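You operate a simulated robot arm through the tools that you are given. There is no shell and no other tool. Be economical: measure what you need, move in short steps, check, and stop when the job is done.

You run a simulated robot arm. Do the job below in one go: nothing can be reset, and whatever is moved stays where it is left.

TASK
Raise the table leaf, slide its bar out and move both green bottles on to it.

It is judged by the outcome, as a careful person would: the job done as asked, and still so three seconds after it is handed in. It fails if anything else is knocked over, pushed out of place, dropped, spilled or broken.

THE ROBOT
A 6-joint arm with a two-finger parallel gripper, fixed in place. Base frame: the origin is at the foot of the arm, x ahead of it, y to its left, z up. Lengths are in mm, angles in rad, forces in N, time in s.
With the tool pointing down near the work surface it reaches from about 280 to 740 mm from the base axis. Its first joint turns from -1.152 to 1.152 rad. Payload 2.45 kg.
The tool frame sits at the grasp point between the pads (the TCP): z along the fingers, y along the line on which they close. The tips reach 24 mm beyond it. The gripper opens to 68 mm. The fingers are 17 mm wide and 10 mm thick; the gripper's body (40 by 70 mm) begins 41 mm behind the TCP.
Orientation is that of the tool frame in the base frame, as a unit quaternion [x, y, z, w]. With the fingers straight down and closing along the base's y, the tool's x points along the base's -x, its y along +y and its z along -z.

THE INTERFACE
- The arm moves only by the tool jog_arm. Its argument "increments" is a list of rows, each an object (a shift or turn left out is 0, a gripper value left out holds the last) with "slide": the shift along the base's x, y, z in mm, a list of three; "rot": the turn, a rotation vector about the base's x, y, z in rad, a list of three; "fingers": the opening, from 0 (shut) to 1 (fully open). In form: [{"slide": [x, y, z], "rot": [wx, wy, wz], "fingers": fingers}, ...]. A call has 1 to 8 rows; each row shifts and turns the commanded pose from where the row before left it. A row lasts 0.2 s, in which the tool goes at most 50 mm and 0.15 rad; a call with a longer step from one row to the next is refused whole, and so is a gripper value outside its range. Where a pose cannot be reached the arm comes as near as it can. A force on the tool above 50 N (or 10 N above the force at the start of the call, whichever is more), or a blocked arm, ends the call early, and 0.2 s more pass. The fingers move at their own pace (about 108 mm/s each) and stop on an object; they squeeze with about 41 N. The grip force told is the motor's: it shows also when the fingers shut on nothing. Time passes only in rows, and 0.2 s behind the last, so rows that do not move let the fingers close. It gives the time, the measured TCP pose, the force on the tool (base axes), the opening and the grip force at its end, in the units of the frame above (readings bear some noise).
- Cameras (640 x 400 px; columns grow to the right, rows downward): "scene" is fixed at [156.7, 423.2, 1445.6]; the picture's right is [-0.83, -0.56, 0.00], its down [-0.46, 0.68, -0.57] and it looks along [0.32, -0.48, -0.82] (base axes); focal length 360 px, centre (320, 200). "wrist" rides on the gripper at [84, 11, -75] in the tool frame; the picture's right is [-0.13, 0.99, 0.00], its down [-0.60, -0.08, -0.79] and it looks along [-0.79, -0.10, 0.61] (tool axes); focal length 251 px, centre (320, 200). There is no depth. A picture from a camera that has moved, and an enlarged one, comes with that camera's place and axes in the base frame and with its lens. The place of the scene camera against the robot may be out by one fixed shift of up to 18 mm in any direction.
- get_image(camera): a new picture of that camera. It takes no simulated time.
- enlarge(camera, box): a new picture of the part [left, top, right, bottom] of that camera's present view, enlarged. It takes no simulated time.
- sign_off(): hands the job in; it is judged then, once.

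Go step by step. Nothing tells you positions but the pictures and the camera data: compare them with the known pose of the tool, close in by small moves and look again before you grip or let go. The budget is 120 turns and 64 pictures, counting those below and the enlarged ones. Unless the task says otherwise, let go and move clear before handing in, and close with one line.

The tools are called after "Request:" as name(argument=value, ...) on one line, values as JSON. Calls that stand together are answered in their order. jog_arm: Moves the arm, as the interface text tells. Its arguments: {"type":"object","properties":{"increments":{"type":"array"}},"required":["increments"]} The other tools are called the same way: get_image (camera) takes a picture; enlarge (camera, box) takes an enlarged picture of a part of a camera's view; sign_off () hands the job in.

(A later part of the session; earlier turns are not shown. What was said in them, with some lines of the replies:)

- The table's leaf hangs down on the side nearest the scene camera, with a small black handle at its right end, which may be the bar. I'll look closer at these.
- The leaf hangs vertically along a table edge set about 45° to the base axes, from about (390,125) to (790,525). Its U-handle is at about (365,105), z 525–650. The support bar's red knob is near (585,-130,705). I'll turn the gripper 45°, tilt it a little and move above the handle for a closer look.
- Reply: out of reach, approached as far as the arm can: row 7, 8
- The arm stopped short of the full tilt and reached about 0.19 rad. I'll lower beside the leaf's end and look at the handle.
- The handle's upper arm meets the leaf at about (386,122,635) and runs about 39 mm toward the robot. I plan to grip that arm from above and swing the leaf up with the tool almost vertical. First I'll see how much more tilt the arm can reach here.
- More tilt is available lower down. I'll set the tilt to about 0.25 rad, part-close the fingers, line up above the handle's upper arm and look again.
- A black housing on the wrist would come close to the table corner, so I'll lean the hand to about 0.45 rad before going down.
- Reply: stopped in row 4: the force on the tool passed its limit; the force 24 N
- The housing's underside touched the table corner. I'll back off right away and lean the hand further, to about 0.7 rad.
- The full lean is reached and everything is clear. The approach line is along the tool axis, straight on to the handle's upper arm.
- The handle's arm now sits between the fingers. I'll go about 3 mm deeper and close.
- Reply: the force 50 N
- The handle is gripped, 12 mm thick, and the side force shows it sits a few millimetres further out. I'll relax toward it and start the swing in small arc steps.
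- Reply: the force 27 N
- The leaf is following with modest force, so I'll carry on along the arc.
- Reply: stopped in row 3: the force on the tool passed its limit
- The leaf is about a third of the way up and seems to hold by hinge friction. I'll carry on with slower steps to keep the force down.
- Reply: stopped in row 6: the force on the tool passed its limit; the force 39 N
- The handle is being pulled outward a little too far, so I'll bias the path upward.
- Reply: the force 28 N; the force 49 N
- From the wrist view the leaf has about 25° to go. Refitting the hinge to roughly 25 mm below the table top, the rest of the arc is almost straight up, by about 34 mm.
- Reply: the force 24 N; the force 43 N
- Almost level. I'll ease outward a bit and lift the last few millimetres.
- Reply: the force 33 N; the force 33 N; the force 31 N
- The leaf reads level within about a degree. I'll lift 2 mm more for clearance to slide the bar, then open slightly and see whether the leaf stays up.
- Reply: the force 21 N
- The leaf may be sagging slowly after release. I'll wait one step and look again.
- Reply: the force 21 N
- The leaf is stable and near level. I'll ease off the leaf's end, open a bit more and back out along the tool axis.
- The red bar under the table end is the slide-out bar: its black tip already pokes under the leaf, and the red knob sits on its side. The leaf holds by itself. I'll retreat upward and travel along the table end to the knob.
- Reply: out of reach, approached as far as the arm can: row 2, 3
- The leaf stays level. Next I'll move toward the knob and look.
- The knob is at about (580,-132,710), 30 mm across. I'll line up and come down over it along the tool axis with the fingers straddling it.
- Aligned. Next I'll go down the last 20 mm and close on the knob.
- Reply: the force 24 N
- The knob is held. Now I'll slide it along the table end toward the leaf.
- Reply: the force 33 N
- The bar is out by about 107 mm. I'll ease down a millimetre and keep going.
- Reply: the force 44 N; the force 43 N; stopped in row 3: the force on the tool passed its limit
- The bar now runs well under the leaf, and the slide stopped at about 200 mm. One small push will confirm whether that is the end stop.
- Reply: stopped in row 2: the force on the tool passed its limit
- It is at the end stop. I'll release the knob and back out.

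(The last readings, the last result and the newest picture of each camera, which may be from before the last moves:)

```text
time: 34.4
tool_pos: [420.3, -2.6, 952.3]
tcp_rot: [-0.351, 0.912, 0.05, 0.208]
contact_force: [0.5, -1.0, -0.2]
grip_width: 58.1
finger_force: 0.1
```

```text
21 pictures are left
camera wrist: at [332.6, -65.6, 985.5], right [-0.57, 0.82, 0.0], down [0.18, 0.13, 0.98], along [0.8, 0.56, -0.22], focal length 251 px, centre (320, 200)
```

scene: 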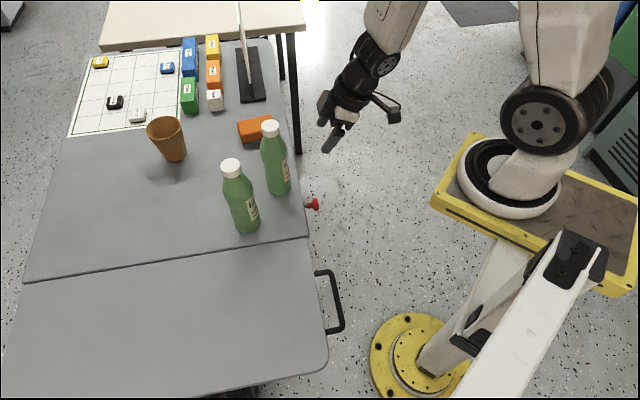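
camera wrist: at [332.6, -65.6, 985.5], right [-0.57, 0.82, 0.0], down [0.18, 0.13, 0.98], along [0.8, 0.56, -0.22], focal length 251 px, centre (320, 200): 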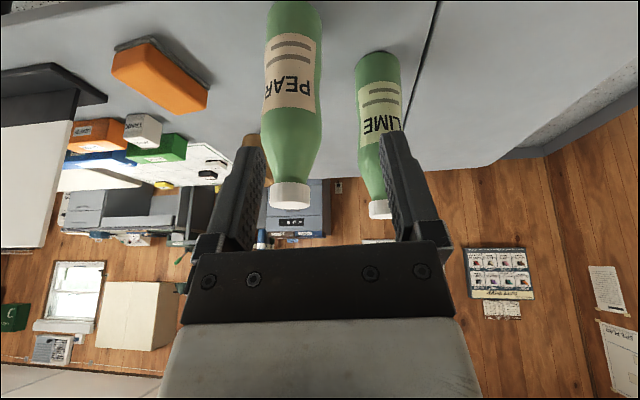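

The leaf is level and the bar is fully out under it. I'll make the gripper vertical above bottle height and look at the caps, starting with the LIME bottle.

Request:
jog_arm(increments=[{"slide": [0, 0, 28], "rot": [-0.0815, 0.118, 0], "fingers": 1}, {"slide": [0, 0, 28], "rot": [-0.0815, 0.118, 0]}, {"slide": [10, 25, 0], "rot": [-0.0815, 0.118, 0]}, {"slide": [15, 40, 0]}, {"slide": [15, 40, 0]}, {"slide": [0, 0, 0]}])

Request:
get_image(camera="wrist")

Request:
enlarge(camera="scene", box=[190, 90, 350, 250])

```text
time: 35.8
tool_pos: [432.4, 95.9, 954.7]
tcp_rot: [-0.359, 0.932, 0.045, 0.035]
contact_force: [0.5, -0.3, -0.1]
grip_width: 67.9
finger_force: 0.0
out of reach, approached as far as the arm can: row 2, 3, 5
```

```text
20 pictures are left
camera wrist: at [361.1, 39.3, 1021.9], right [-0.57, 0.82, 0.07], down [0.47, 0.26, 0.84], along [0.67, 0.51, -0.54], focal length 251 px, centre (320, 200)
```

wrist: 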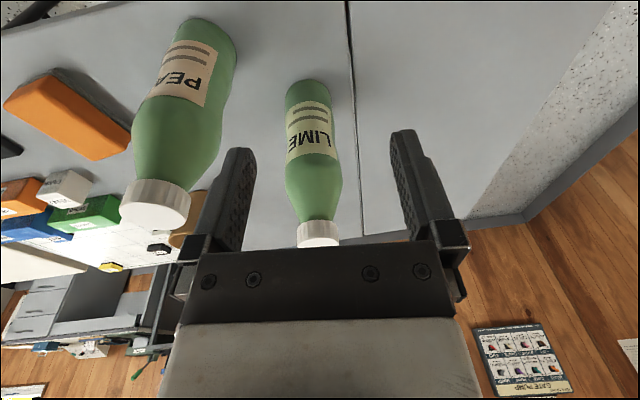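

```text
2.50 times, centred on (270, 170) of scene
camera zoom: at [156.7, 423.2, 1445.6], right [-0.83, -0.56, 0.0], down [-0.46, 0.68, -0.57], along [0.32, -0.48, -0.82], focal length 899 px, centre (445, 275)
```

zoom: 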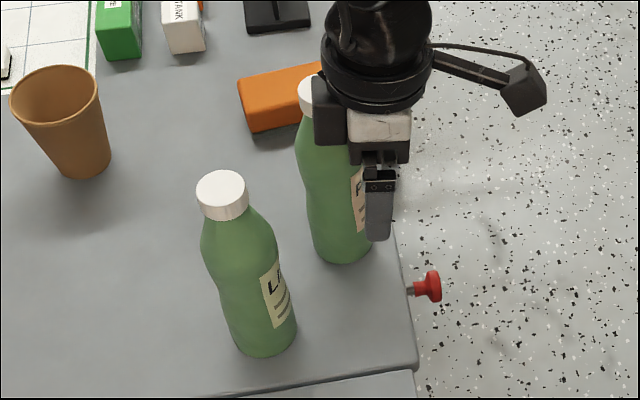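

The wrist view puts LIME at about (521,152) and PEAR at about (524,35), with cap tops near z 935. I'll move up and out toward LIME and check how high the arm can hold the tool vertical.

Request:
jog_arm(increments=[{"slide": [0, 0, 10]}, {"slide": [15, 12, 10]}, {"slide": [15, 12, 0]}, {"slide": [0, 0, 0]}])

```text
time: 36.8
tool_pos: [448.9, 116.1, 952.4]
tcp_rot: [-0.359, 0.931, 0.05, 0.037]
contact_force: [0.1, -0.7, -0.2]
grip_width: 68.2
finger_force: 0.0
out of reach, approached as far as the arm can: row 1, 2, 3
```

It is stuck lower than intended, probably on a wrist limit at this yaw. I'll turn the yaw back toward the starting orientation.

Request:
jog_arm(increments=[{"rot": [0, 0, -0.13]}, {"rot": [0, 0, -0.13]}, {"rot": [0, 0, -0.13]}, {"rot": [0, 0, -0.13]}, {"rot": [0, 0, -0.13]}, {"rot": [0, 0, 0]}])

Request:
get_image(camera="scene")

```text
time: 38.2
tool_pos: [431.0, 86.0, 917.8]
tcp_rot: [-0.046, 0.997, 0.036, 0.044]
contact_force: [0.8, 0.1, -0.6]
grip_width: 68.1
finger_force: 0.1
out of reach, approached as far as the arm can: row 1, 2, 3, 4, 5
```

```text
18 pictures are left
```

scene: 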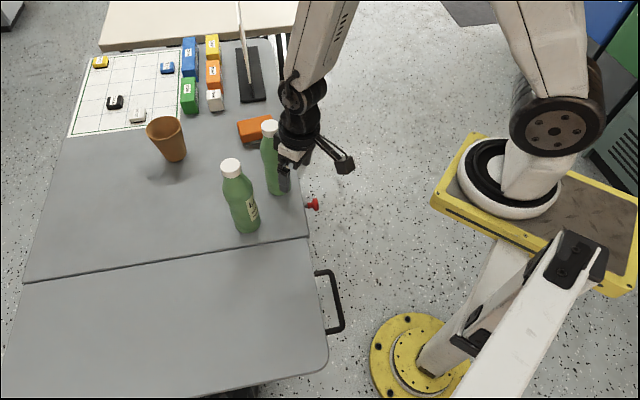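

The commanded height was beyond the vertical-tool range. I'll bring the commanded pose back to around z 975, nearer the base and clear of the bottles.

Request:
jog_arm(increments=[{"slide": [-40, -10, -25]}, {"slide": [-20, -10, -28]}, {"slide": [0, 0, 0]}])

```text
time: 39.0
tool_pos: [380.7, 76.1, 882.0]
tcp_rot: [-0.049, 0.997, 0.04, 0.032]
contact_force: [-0.3, -0.3, 0.4]
grip_width: 67.9
finger_force: 0.0
out of reach, approached as far as the arm can: row 2
```

Request:
jog_arm(increments=[{"slide": [10, 0, 25]}, {"slide": [10, 0, 25]}, {"slide": [0, 0, 0]}])

```text
time: 39.8
tool_pos: [386.4, 69.0, 898.0]
tcp_rot: [-0.042, 0.998, 0.036, 0.043]
contact_force: [0.1, 0.1, -0.2]
grip_width: 68.3
finger_force: 0.1
out of reach, approached as far as the arm can: row 2
```

The leftover backward lean is what limits the height, so I'll remove it first and then rise.

Request:
jog_arm(increments=[{"slide": [5, 0, -5], "rot": [-0.04, 0.042, 0]}, {"slide": [5, 0, 0], "rot": [-0.035, 0.041, 0]}, {"slide": [0, 0, 0]}, {"slide": [20, 5, 25]}, {"slide": [20, 5, 30]}, {"slide": [10, 5, 30]}, {"slide": [0, 0, 0]}])

```text
time: 41.4
tool_pos: [414.0, 82.8, 947.9]
tcp_rot: [-0.043, 0.998, 0.047, 0.021]
contact_force: [0.0, 0.5, 0.5]
grip_width: 67.9
finger_force: 0.0
out of reach, approached as far as the arm can: row 1, 2, 4, 5, 6
```

Request:
jog_arm(increments=[{"slide": [0, 0, -20]}, {"slide": [0, 0, 0], "rot": [-0.05, 0.02, 0]}, {"slide": [0, 0, 0], "rot": [-0.046, 0.018, 0]}, {"slide": [0, 0, 0]}, {"slide": [20, 0, 10]}, {"slide": [20, 0, 10]}, {"slide": [0, 0, 0]}])

```text
time: 43.0
tool_pos: [439.9, 89.5, 924.8]
tcp_rot: [-0.042, 0.998, 0.046, 0.014]
contact_force: [-0.3, 0.4, 0.1]
grip_width: 68.1
finger_force: 0.0
out of reach, approached as far as the arm can: row 2, 3, 5, 6
```

A vertical tool is awkward in this wrist posture. The earlier 45° yaw with a backward lean worked well and still lets the pads close squarely on an upright cap, so I'll go back to that.

Request:
jog_arm(increments=[{"slide": [-30, 0, -20], "rot": [0, 0, 0.12]}, {"slide": [-20, 0, -20], "rot": [0, 0, 0.12]}, {"slide": [0, 0, 0], "rot": [0, 0, 0.12]}, {"slide": [0, 0, 0], "rot": [0, 0, 0.12]}, {"slide": [0, 0, 0], "rot": [0, 0, 0.12]}, {"slide": [0, 0, 0], "rot": [0, 0, 0.1]}, {"slide": [0, 0, 0], "rot": [0.09, -0.09, 0]}, {"slide": [0, 0, 0], "rot": [0.09, -0.09, 0]}])

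```text
time: 44.8
tool_pos: [388.8, 91.7, 884.7]
tcp_rot: [-0.386, 0.918, 0.075, 0.051]
contact_force: [0.9, 0.0, 0.2]
grip_width: 67.9
finger_force: 0.0
out of reach, approached as far as the arm can: row 7, 8
```

Request:
jog_arm(increments=[{"slide": [-20, -15, -40]}, {"slide": [-20, -15, -40]}, {"slide": [0, 0, -20]}, {"slide": [0, 0, 0], "rot": [0.055, -0.127, 0]}, {"slide": [0, 0, 0], "rot": [0.055, -0.127, 0]}, {"slide": [0, 0, 0]}])

Request:
get_image(camera="scene")

```text
time: 46.2
tool_pos: [348.9, 59.9, 784.2]
tcp_rot: [-0.388, 0.899, 0.077, 0.188]
contact_force: [0.6, 0.9, -0.7]
grip_width: 67.9
finger_force: 0.0
```

```text
17 pictures are left
```

scene: 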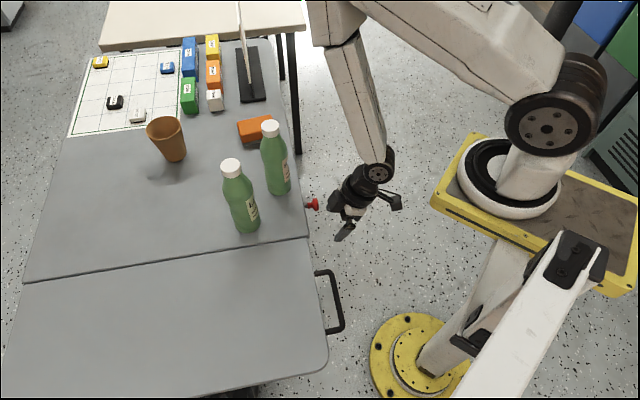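

The orientation is recovered. Now I'll climb outward at the same time to cap height on the robot's side of LIME, then approach level along the lean direction with the fingers straddling the cap.

Request:
jog_arm(increments=[{"slide": [20, 0, 36]}, {"slide": [20, 0, 36]}, {"slide": [20, 0, 36]}, {"slide": [19, 1, 34]}, {"slide": [0, 0, 0]}])

Request:
get_image(camera="wrist")

```text
time: 47.4
tool_pos: [423.8, 64.2, 928.9]
tcp_rot: [-0.388, 0.899, 0.076, 0.187]
contact_force: [0.3, -0.6, -0.8]
grip_width: 67.8
finger_force: 0.0
```

```text
16 pictures are left
camera wrist: at [344.0, -8.1, 965.2], right [-0.64, 0.77, 0.04], down [0.22, 0.13, 0.97], along [0.74, 0.63, -0.25], focal length 251 px, centre (320, 200)
```

wrist: 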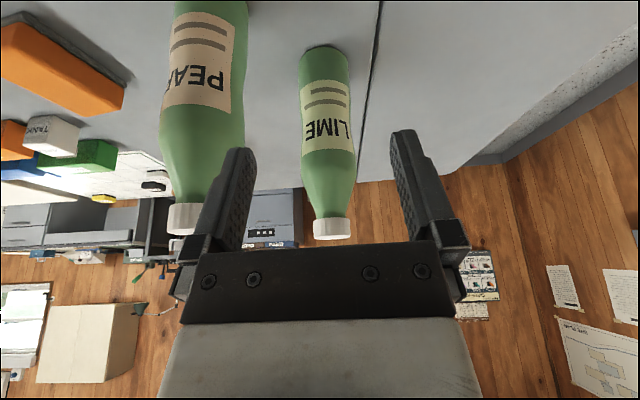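

LIME's cap is at about (516,152) with its top at about 939 and a diameter of about 35 mm. I'll approach two thirds of the way and re-check.

Request:
jog_arm(increments=[{"slide": [24, 18, 3]}, {"slide": [20, 20, 3]}, {"slide": [16, 17, 0]}, {"slide": [0, 0, 0]}])

Request:
get_image(camera="wrist")

```text
time: 48.4
tool_pos: [485.3, 117.5, 932.8]
tcp_rot: [-0.388, 0.899, 0.077, 0.186]
contact_force: [0.1, -1.0, -0.1]
grip_width: 68.1
finger_force: 0.1
```

```text
15 pictures are left
camera wrist: at [406.2, 47.2, 970.3], right [-0.64, 0.77, 0.04], down [0.22, 0.13, 0.97], along [0.74, 0.63, -0.25], focal length 251 px, centre (320, 200)
```

wrist: 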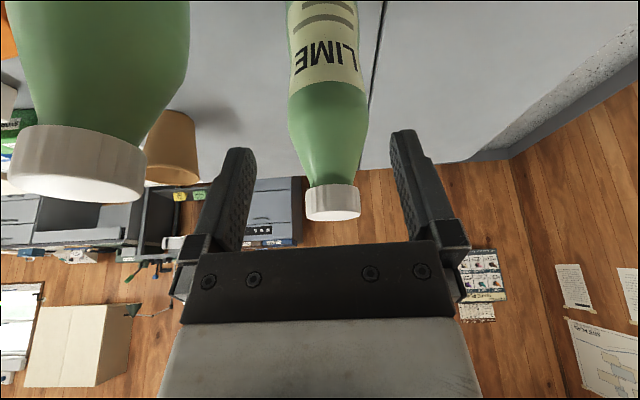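

Well centred. Next I'll move the last 42 mm and close on the cap.

Request:
jog_arm(increments=[{"slide": [9.5, 10, 0]}, {"slide": [9.5, 10, 0]}, {"slide": [9.5, 10.2, 0]}, {"slide": [0, 0, 0], "fingers": 0.6}, {"slide": [0, 0, 0], "fingers": 0.3}, {"slide": [0, 0, 0], "fingers": 0.2}, {"slide": [0, 0, 0]}])

Request:
get_image(camera="wrist")

```text
time: 50.0
tool_pos: [514.1, 147.4, 933.8]
tcp_rot: [-0.388, 0.899, 0.077, 0.187]
contact_force: [0.0, 0.9, -0.4]
grip_width: 35.0
finger_force: 41.0
```

```text
14 pictures are left
camera wrist: at [433.9, 76.1, 969.5], right [-0.64, 0.77, 0.04], down [0.22, 0.13, 0.97], along [0.74, 0.63, -0.25], focal length 251 px, centre (320, 200)
```

wrist: 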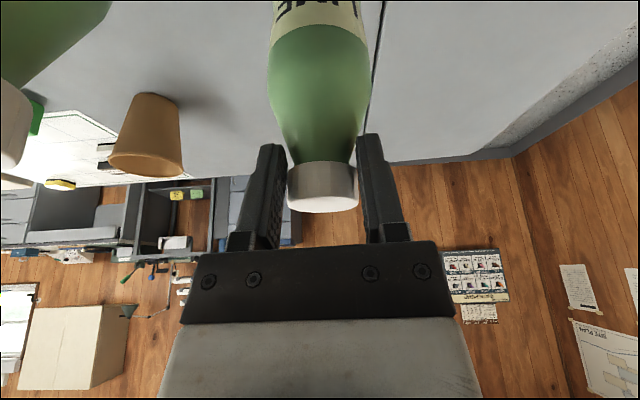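

LIME's cap is held firmly (35 mm). I'll lift 22 mm and carry it over the leaf.

Request:
jog_arm(increments=[{"slide": [0, 0, 8]}, {"slide": [0, 0, 14]}, {"slide": [-7, 25, 0]}, {"slide": [-7, 25, 0]}, {"slide": [-7, 25, 0]}, {"slide": [-7, 25, 0]}, {"slide": [-7, 25, 0]}, {"slide": [0, 0, 0]}])

Request:
get_image(camera="scene")

```text
time: 51.8
tool_pos: [481.6, 271.0, 953.5]
tcp_rot: [-0.388, 0.899, 0.077, 0.188]
contact_force: [-0.6, 0.7, -0.2]
grip_width: 34.7
finger_force: 41.3
```

```text
13 pictures are left
```

scene: 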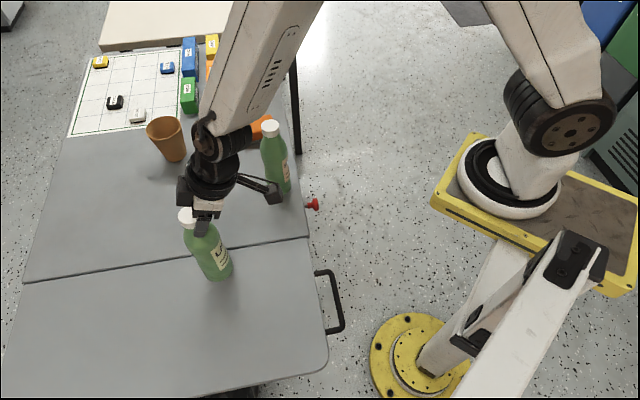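

Request:
jog_arm(increments=[{"slide": [-6, 18, 0]}, {"slide": [-6, 18, 0]}, {"slide": [-6, 16, 0]}, {"slide": [0, 0, -6]}, {"slide": [0, 0, -5]}, {"slide": [0, 0, 0]}])

Request:
enlarge(camera="scene", box=[100, 170, 340, 350])

```text
time: 53.2
tool_pos: [460.7, 324.6, 941.7]
tcp_rot: [-0.389, 0.899, 0.078, 0.187]
contact_force: [0.5, -0.1, -0.2]
grip_width: 34.8
finger_force: 41.2
```

```text
2.22 times, centred on (220, 260) of scene
camera zoom: at [156.7, 423.2, 1445.6], right [-0.83, -0.56, 0.0], down [-0.46, 0.68, -0.57], along [0.32, -0.48, -0.82], focal length 799 px, centre (542, 67)
```

zoom: 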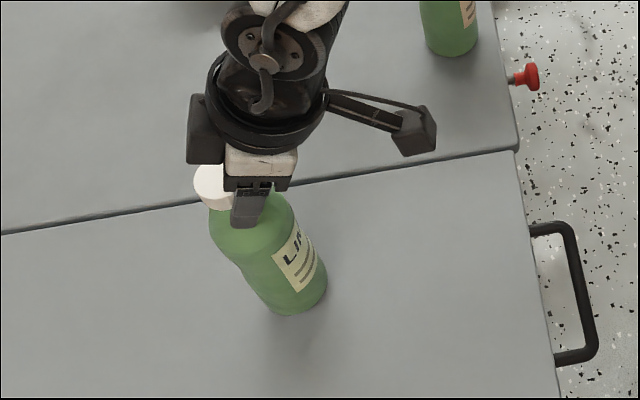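

The bottle is above the leaf. Next I'll lower gently until it touches.

Request:
jog_arm(increments=[{"slide": [0, 0, -2]}, {"slide": [0, 0, -2]}, {"slide": [0, 0, -2]}, {"slide": [0, 0, 0]}])

```text
time: 54.2
tool_pos: [460.5, 326.3, 936.6]
tcp_rot: [-0.388, 0.899, 0.078, 0.187]
contact_force: [1.1, 0.3, -0.1]
grip_width: 34.5
finger_force: 41.0
```

Request:
jog_arm(increments=[{"slide": [0, 0, -1.5]}, {"slide": [0, 0, -1.5]}, {"slide": [0, 0, 0]}])

```text
time: 55.0
tool_pos: [460.6, 325.7, 932.2]
tcp_rot: [-0.388, 0.9, 0.077, 0.186]
contact_force: [0.3, 0.1, 0.0]
grip_width: 34.2
finger_force: 41.1
```

No contact yet, so the leaf may sit a few millimetres lower there. I'll continue slowly.

Request:
jog_arm(increments=[{"slide": [0, 0, -1.5]}, {"slide": [0, 0, -1.5]}, {"slide": [0, 0, 0]}])

```text
time: 55.8
tool_pos: [461.6, 325.5, 931.7]
tcp_rot: [-0.388, 0.899, 0.078, 0.189]
contact_force: [-5.7, -0.3, 21.2]
grip_width: 33.9
finger_force: 41.1
```

Contact. I'll ease off slightly, open, and back straight away.

Request:
jog_arm(increments=[{"slide": [0, 0, 1]}, {"slide": [0, 0, 0], "fingers": 0.7}, {"slide": [0, 0, 0], "fingers": 1}, {"slide": [0, 0, 0]}, {"slide": [-14, -14, 0]}, {"slide": [-21, -21, 0]}, {"slide": [-28, -28, 0]}, {"slide": [0, 0, 0]}])

Request:
get_image(camera="scene")

```text
time: 57.6
tool_pos: [415.1, 284.2, 929.9]
tcp_rot: [-0.485, 0.853, 0.065, 0.183]
contact_force: [0.0, -0.3, 0.3]
grip_width: 68.0
finger_force: 0.0
out of reach, approached as far as the arm can: row 6, 7
```

```text
11 pictures are left
```

scene: 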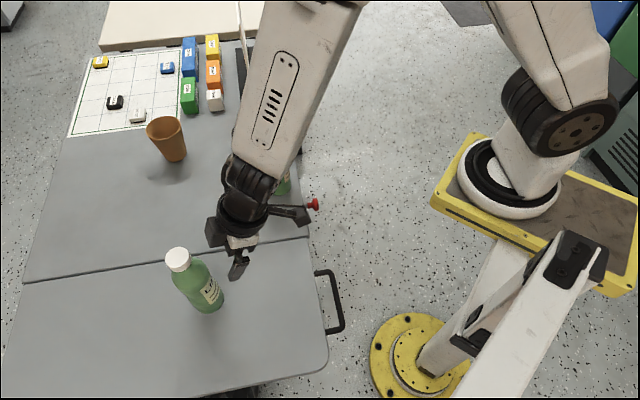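

LIME stands on the leaf. Now I'll go back past the table end to line up on PEAR, at about (520,33), restoring the yaw on the way.

Request:
jog_arm(increments=[{"slide": [4, -40, 0]}, {"slide": [4, -43, 0]}, {"slide": [2, -43, 0], "rot": [0, 0, -0.06]}, {"slide": [0, -43, 0], "rot": [0, 0, -0.06]}, {"slide": [0, -43, 0], "rot": [0, 0, -0.06]}, {"slide": [2, -43, 0], "rot": [0, 0, -0.06]}, {"slide": [2, -43, 0]}, {"slide": [0, -43, 4]}])

Request:
get_image(camera="wrist")

```text
time: 59.4
tool_pos: [431.1, -54.5, 932.7]
tcp_rot: [-0.277, 0.939, 0.055, 0.195]
contact_force: [0.3, -1.0, 0.6]
grip_width: 68.2
finger_force: 0.1
```

```text
10 pictures are left
camera wrist: at [337.2, -104.0, 969.9], right [-0.44, 0.9, 0.04], down [0.24, 0.07, 0.97], along [0.87, 0.43, -0.25], focal length 251 px, centre (320, 200)
```

wrist: 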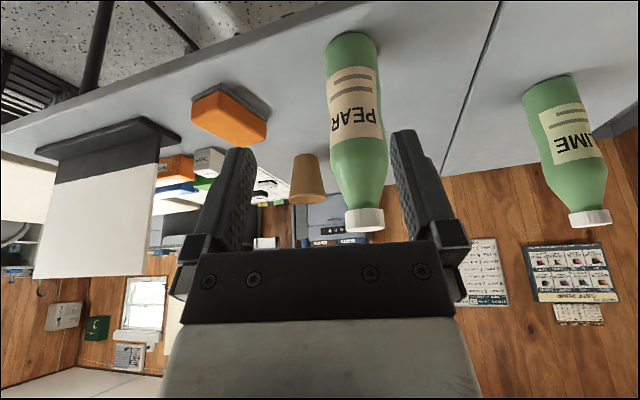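

PEAR is at about (522,33), and the present yaw suits it. I'll line up sideways, then approach most of the way and check.

Request:
jog_arm(increments=[{"slide": [-13, 20, 0]}, {"slide": [22, 14.3, 0]}, {"slide": [22, 14.3, 0]}, {"slide": [22, 14.4, 0]}, {"slide": [0, 0, 0]}])

Request:
get_image(camera="wrist")

```text
time: 60.6
tool_pos: [486.5, 9.0, 938.7]
tcp_rot: [-0.277, 0.939, 0.053, 0.194]
contact_force: [-0.4, -0.3, -0.3]
grip_width: 67.8
finger_force: 0.1
```

```text
9 pictures are left
camera wrist: at [392.1, -41.1, 974.7], right [-0.44, 0.9, 0.04], down [0.24, 0.07, 0.97], along [0.87, 0.43, -0.25], focal length 251 px, centre (320, 200)
```

wrist: 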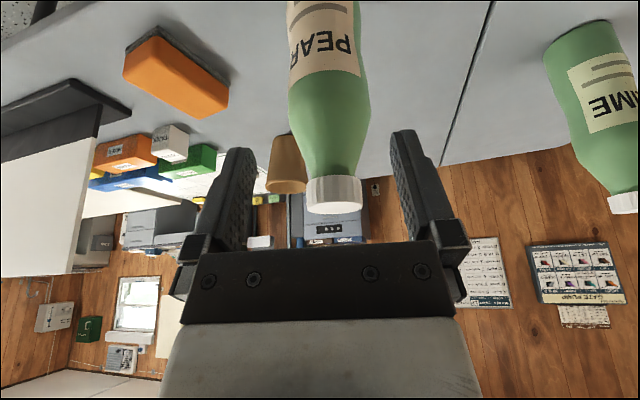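

Centred as LIME was. I'll go forward, close, then lift.

Request:
jog_arm(increments=[{"slide": [11, 7.4, -3]}, {"slide": [11, 7.4, -2]}, {"slide": [10.8, 7.4, 0]}, {"slide": [0, 0, 0], "fingers": 0.6}, {"slide": [0, 0, 0], "fingers": 0.3}, {"slide": [0, 0, 0], "fingers": 0.2}, {"slide": [0, 0, 0]}])

Request:
get_image(camera="wrist")

```text
time: 62.2
tool_pos: [518.3, 29.3, 932.3]
tcp_rot: [-0.278, 0.939, 0.054, 0.194]
contact_force: [-0.2, -0.4, -0.8]
grip_width: 36.1
finger_force: 40.8
```

```text
8 pictures are left
camera wrist: at [424.0, -19.9, 968.4], right [-0.44, 0.9, 0.04], down [0.24, 0.07, 0.97], along [0.87, 0.43, -0.25], focal length 251 px, centre (320, 200)
```

wrist: 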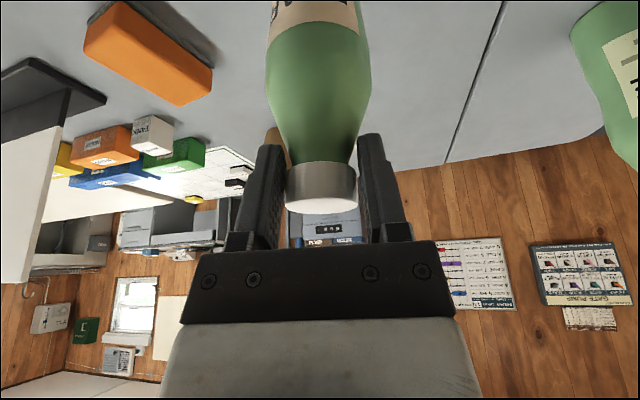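

PEAR is held. I'll lift and carry it to about (437,234) on the leaf.

Request:
jog_arm(increments=[{"slide": [0, 0, 8]}, {"slide": [0, 0, 14]}, {"slide": [-10, 27, 0]}, {"slide": [-11, 27, 0]}, {"slide": [-11, 27, 0]}, {"slide": [-11, 27, 0]}, {"slide": [-11, 27, 0]}, {"slide": [0, 0, 0]}])

Request:
get_image(camera="scene")

```text
time: 64.0
tool_pos: [465.7, 162.6, 953.8]
tcp_rot: [-0.277, 0.939, 0.053, 0.195]
contact_force: [0.1, 0.0, 0.4]
grip_width: 36.1
finger_force: 41.4
```

```text
7 pictures are left
```

scene: 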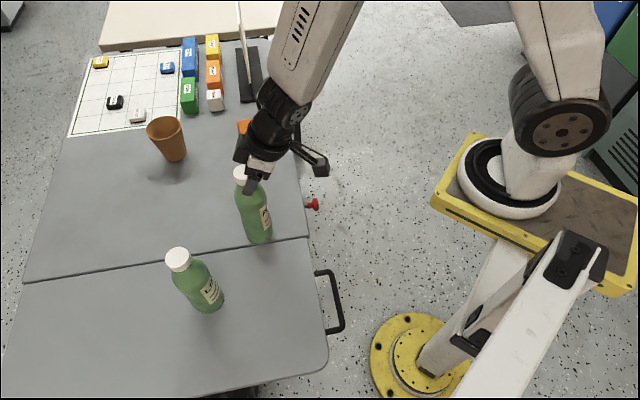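

Request:
jog_arm(increments=[{"slide": [-11, 24, 0]}, {"slide": [-10, 24, 0]}, {"slide": [-10, 22, 0]}, {"slide": [0, 0, -7]}, {"slide": [0, 0, -7]}, {"slide": [0, 0, 0]}])

Request:
enlarge(camera="scene", box=[100, 170, 340, 350])

```text
time: 65.4
tool_pos: [439.2, 226.3, 937.6]
tcp_rot: [-0.278, 0.939, 0.054, 0.195]
contact_force: [-0.1, 0.4, -1.2]
grip_width: 35.7
finger_force: 40.6
out of reach, approached as far as the arm can: row 3
```

```text
2.22 times, centred on (220, 260) of scene
camera zoom: at [156.7, 423.2, 1445.6], right [-0.83, -0.56, 0.0], down [-0.46, 0.68, -0.57], along [0.32, -0.48, -0.82], focal length 799 px, centre (542, 67)
```

zoom: 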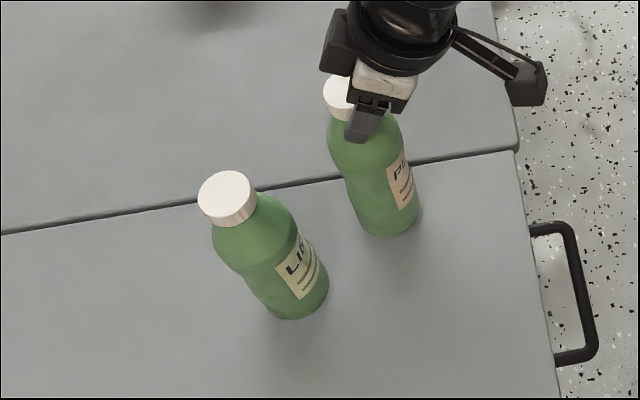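

PEAR is over the leaf, about 45 mm from the seam. I'll shift it a little further out and then lower it.

Request:
jog_arm(increments=[{"slide": [-3, 8, 0]}, {"slide": [-3, 8, -1]}, {"slide": [0, 0, -2]}, {"slide": [0, 0, 0]}])

```text
time: 66.4
tool_pos: [431.7, 242.7, 935.4]
tcp_rot: [-0.277, 0.939, 0.054, 0.195]
contact_force: [-0.1, 0.3, -0.2]
grip_width: 35.3
finger_force: 41.0
```

Request:
jog_arm(increments=[{"slide": [0, 0, -1.5]}, {"slide": [0, 0, -1.5]}, {"slide": [0, 0, 0]}])

```text
time: 67.2
tool_pos: [433.2, 242.6, 932.4]
tcp_rot: [-0.278, 0.939, 0.055, 0.195]
contact_force: [-0.6, 0.9, 0.1]
grip_width: 35.4
finger_force: 41.0
```

Request:
jog_arm(increments=[{"slide": [0, 0, -1.2]}, {"slide": [0, 0, -1.2]}, {"slide": [0, 0, 0]}])

```text
time: 68.0
tool_pos: [433.7, 244.0, 929.9]
tcp_rot: [-0.279, 0.938, 0.054, 0.197]
contact_force: [-6.6, -0.3, 25.8]
grip_width: 35.5
finger_force: 40.9
```

Contact. I'll ease off, open and back away in small steps.

Request:
jog_arm(increments=[{"slide": [0, 0, 1.2]}, {"slide": [0, 0, 0], "fingers": 0.7}, {"slide": [0, 0, 0], "fingers": 1}, {"slide": [0, 0, 0]}, {"slide": [-10, -6.3, -1]}, {"slide": [-10, -6.3, -3]}, {"slide": [-10, -6.3, -4]}])

Request:
get_image(camera="wrist")

```text
time: 69.6
tool_pos: [403.0, 224.2, 924.1]
tcp_rot: [-0.278, 0.939, 0.054, 0.195]
contact_force: [0.2, -0.1, 0.4]
grip_width: 68.0
finger_force: 0.1
```

```text
5 pictures are left
camera wrist: at [307.5, 174.2, 960.8], right [-0.44, 0.9, 0.04], down [0.24, 0.07, 0.97], along [0.87, 0.43, -0.25], focal length 251 px, centre (320, 200)
```

wrist: 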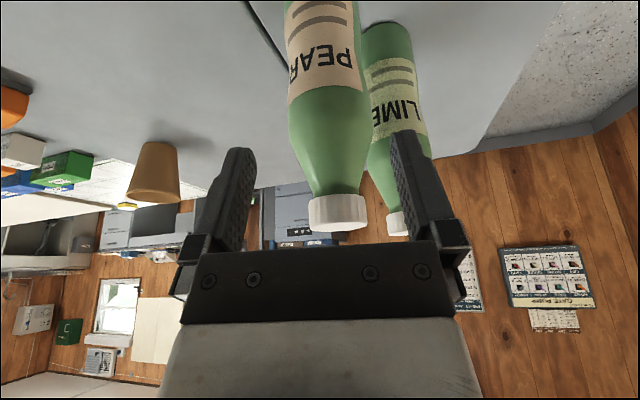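

Both bottles stand on the leaf. I'll back further clear and take a last look.

Request:
jog_arm(increments=[{"slide": [-17, -11, -4]}, {"slide": [-17, -14, -4]}, {"slide": [0, -40, 0]}, {"slide": [0, -40, 0]}, {"slide": [0, -40, 0]}, {"slide": [0, 0, 0]}])

Request:
get_image(camera="scene")

```text
time: 71.0
tool_pos: [390.7, 86.2, 905.6]
tcp_rot: [-0.277, 0.939, 0.054, 0.194]
contact_force: [-0.3, -0.6, -0.3]
grip_width: 68.1
finger_force: 0.0
out of reach, approached as far as the arm can: row 4, 5
```

```text
4 pictures are left
```

scene: 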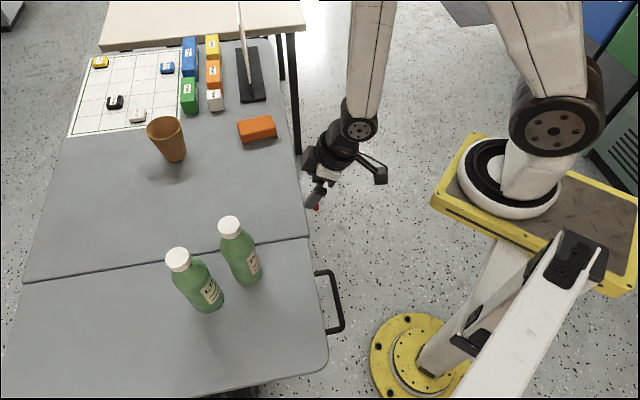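

The leaf is level on its bar, both bottles stand upright on it, nothing else has moved and the arm is clear, so I'm handing in.

Request:
sign_off()

```text
The job is handed in.
```

The leaf is raised, its bar is slid out to the stop beneath it, and both green bottles are standing on the leaf. The gripper lightly bumped the table corner once early on; the last picture shows nothing else moved.
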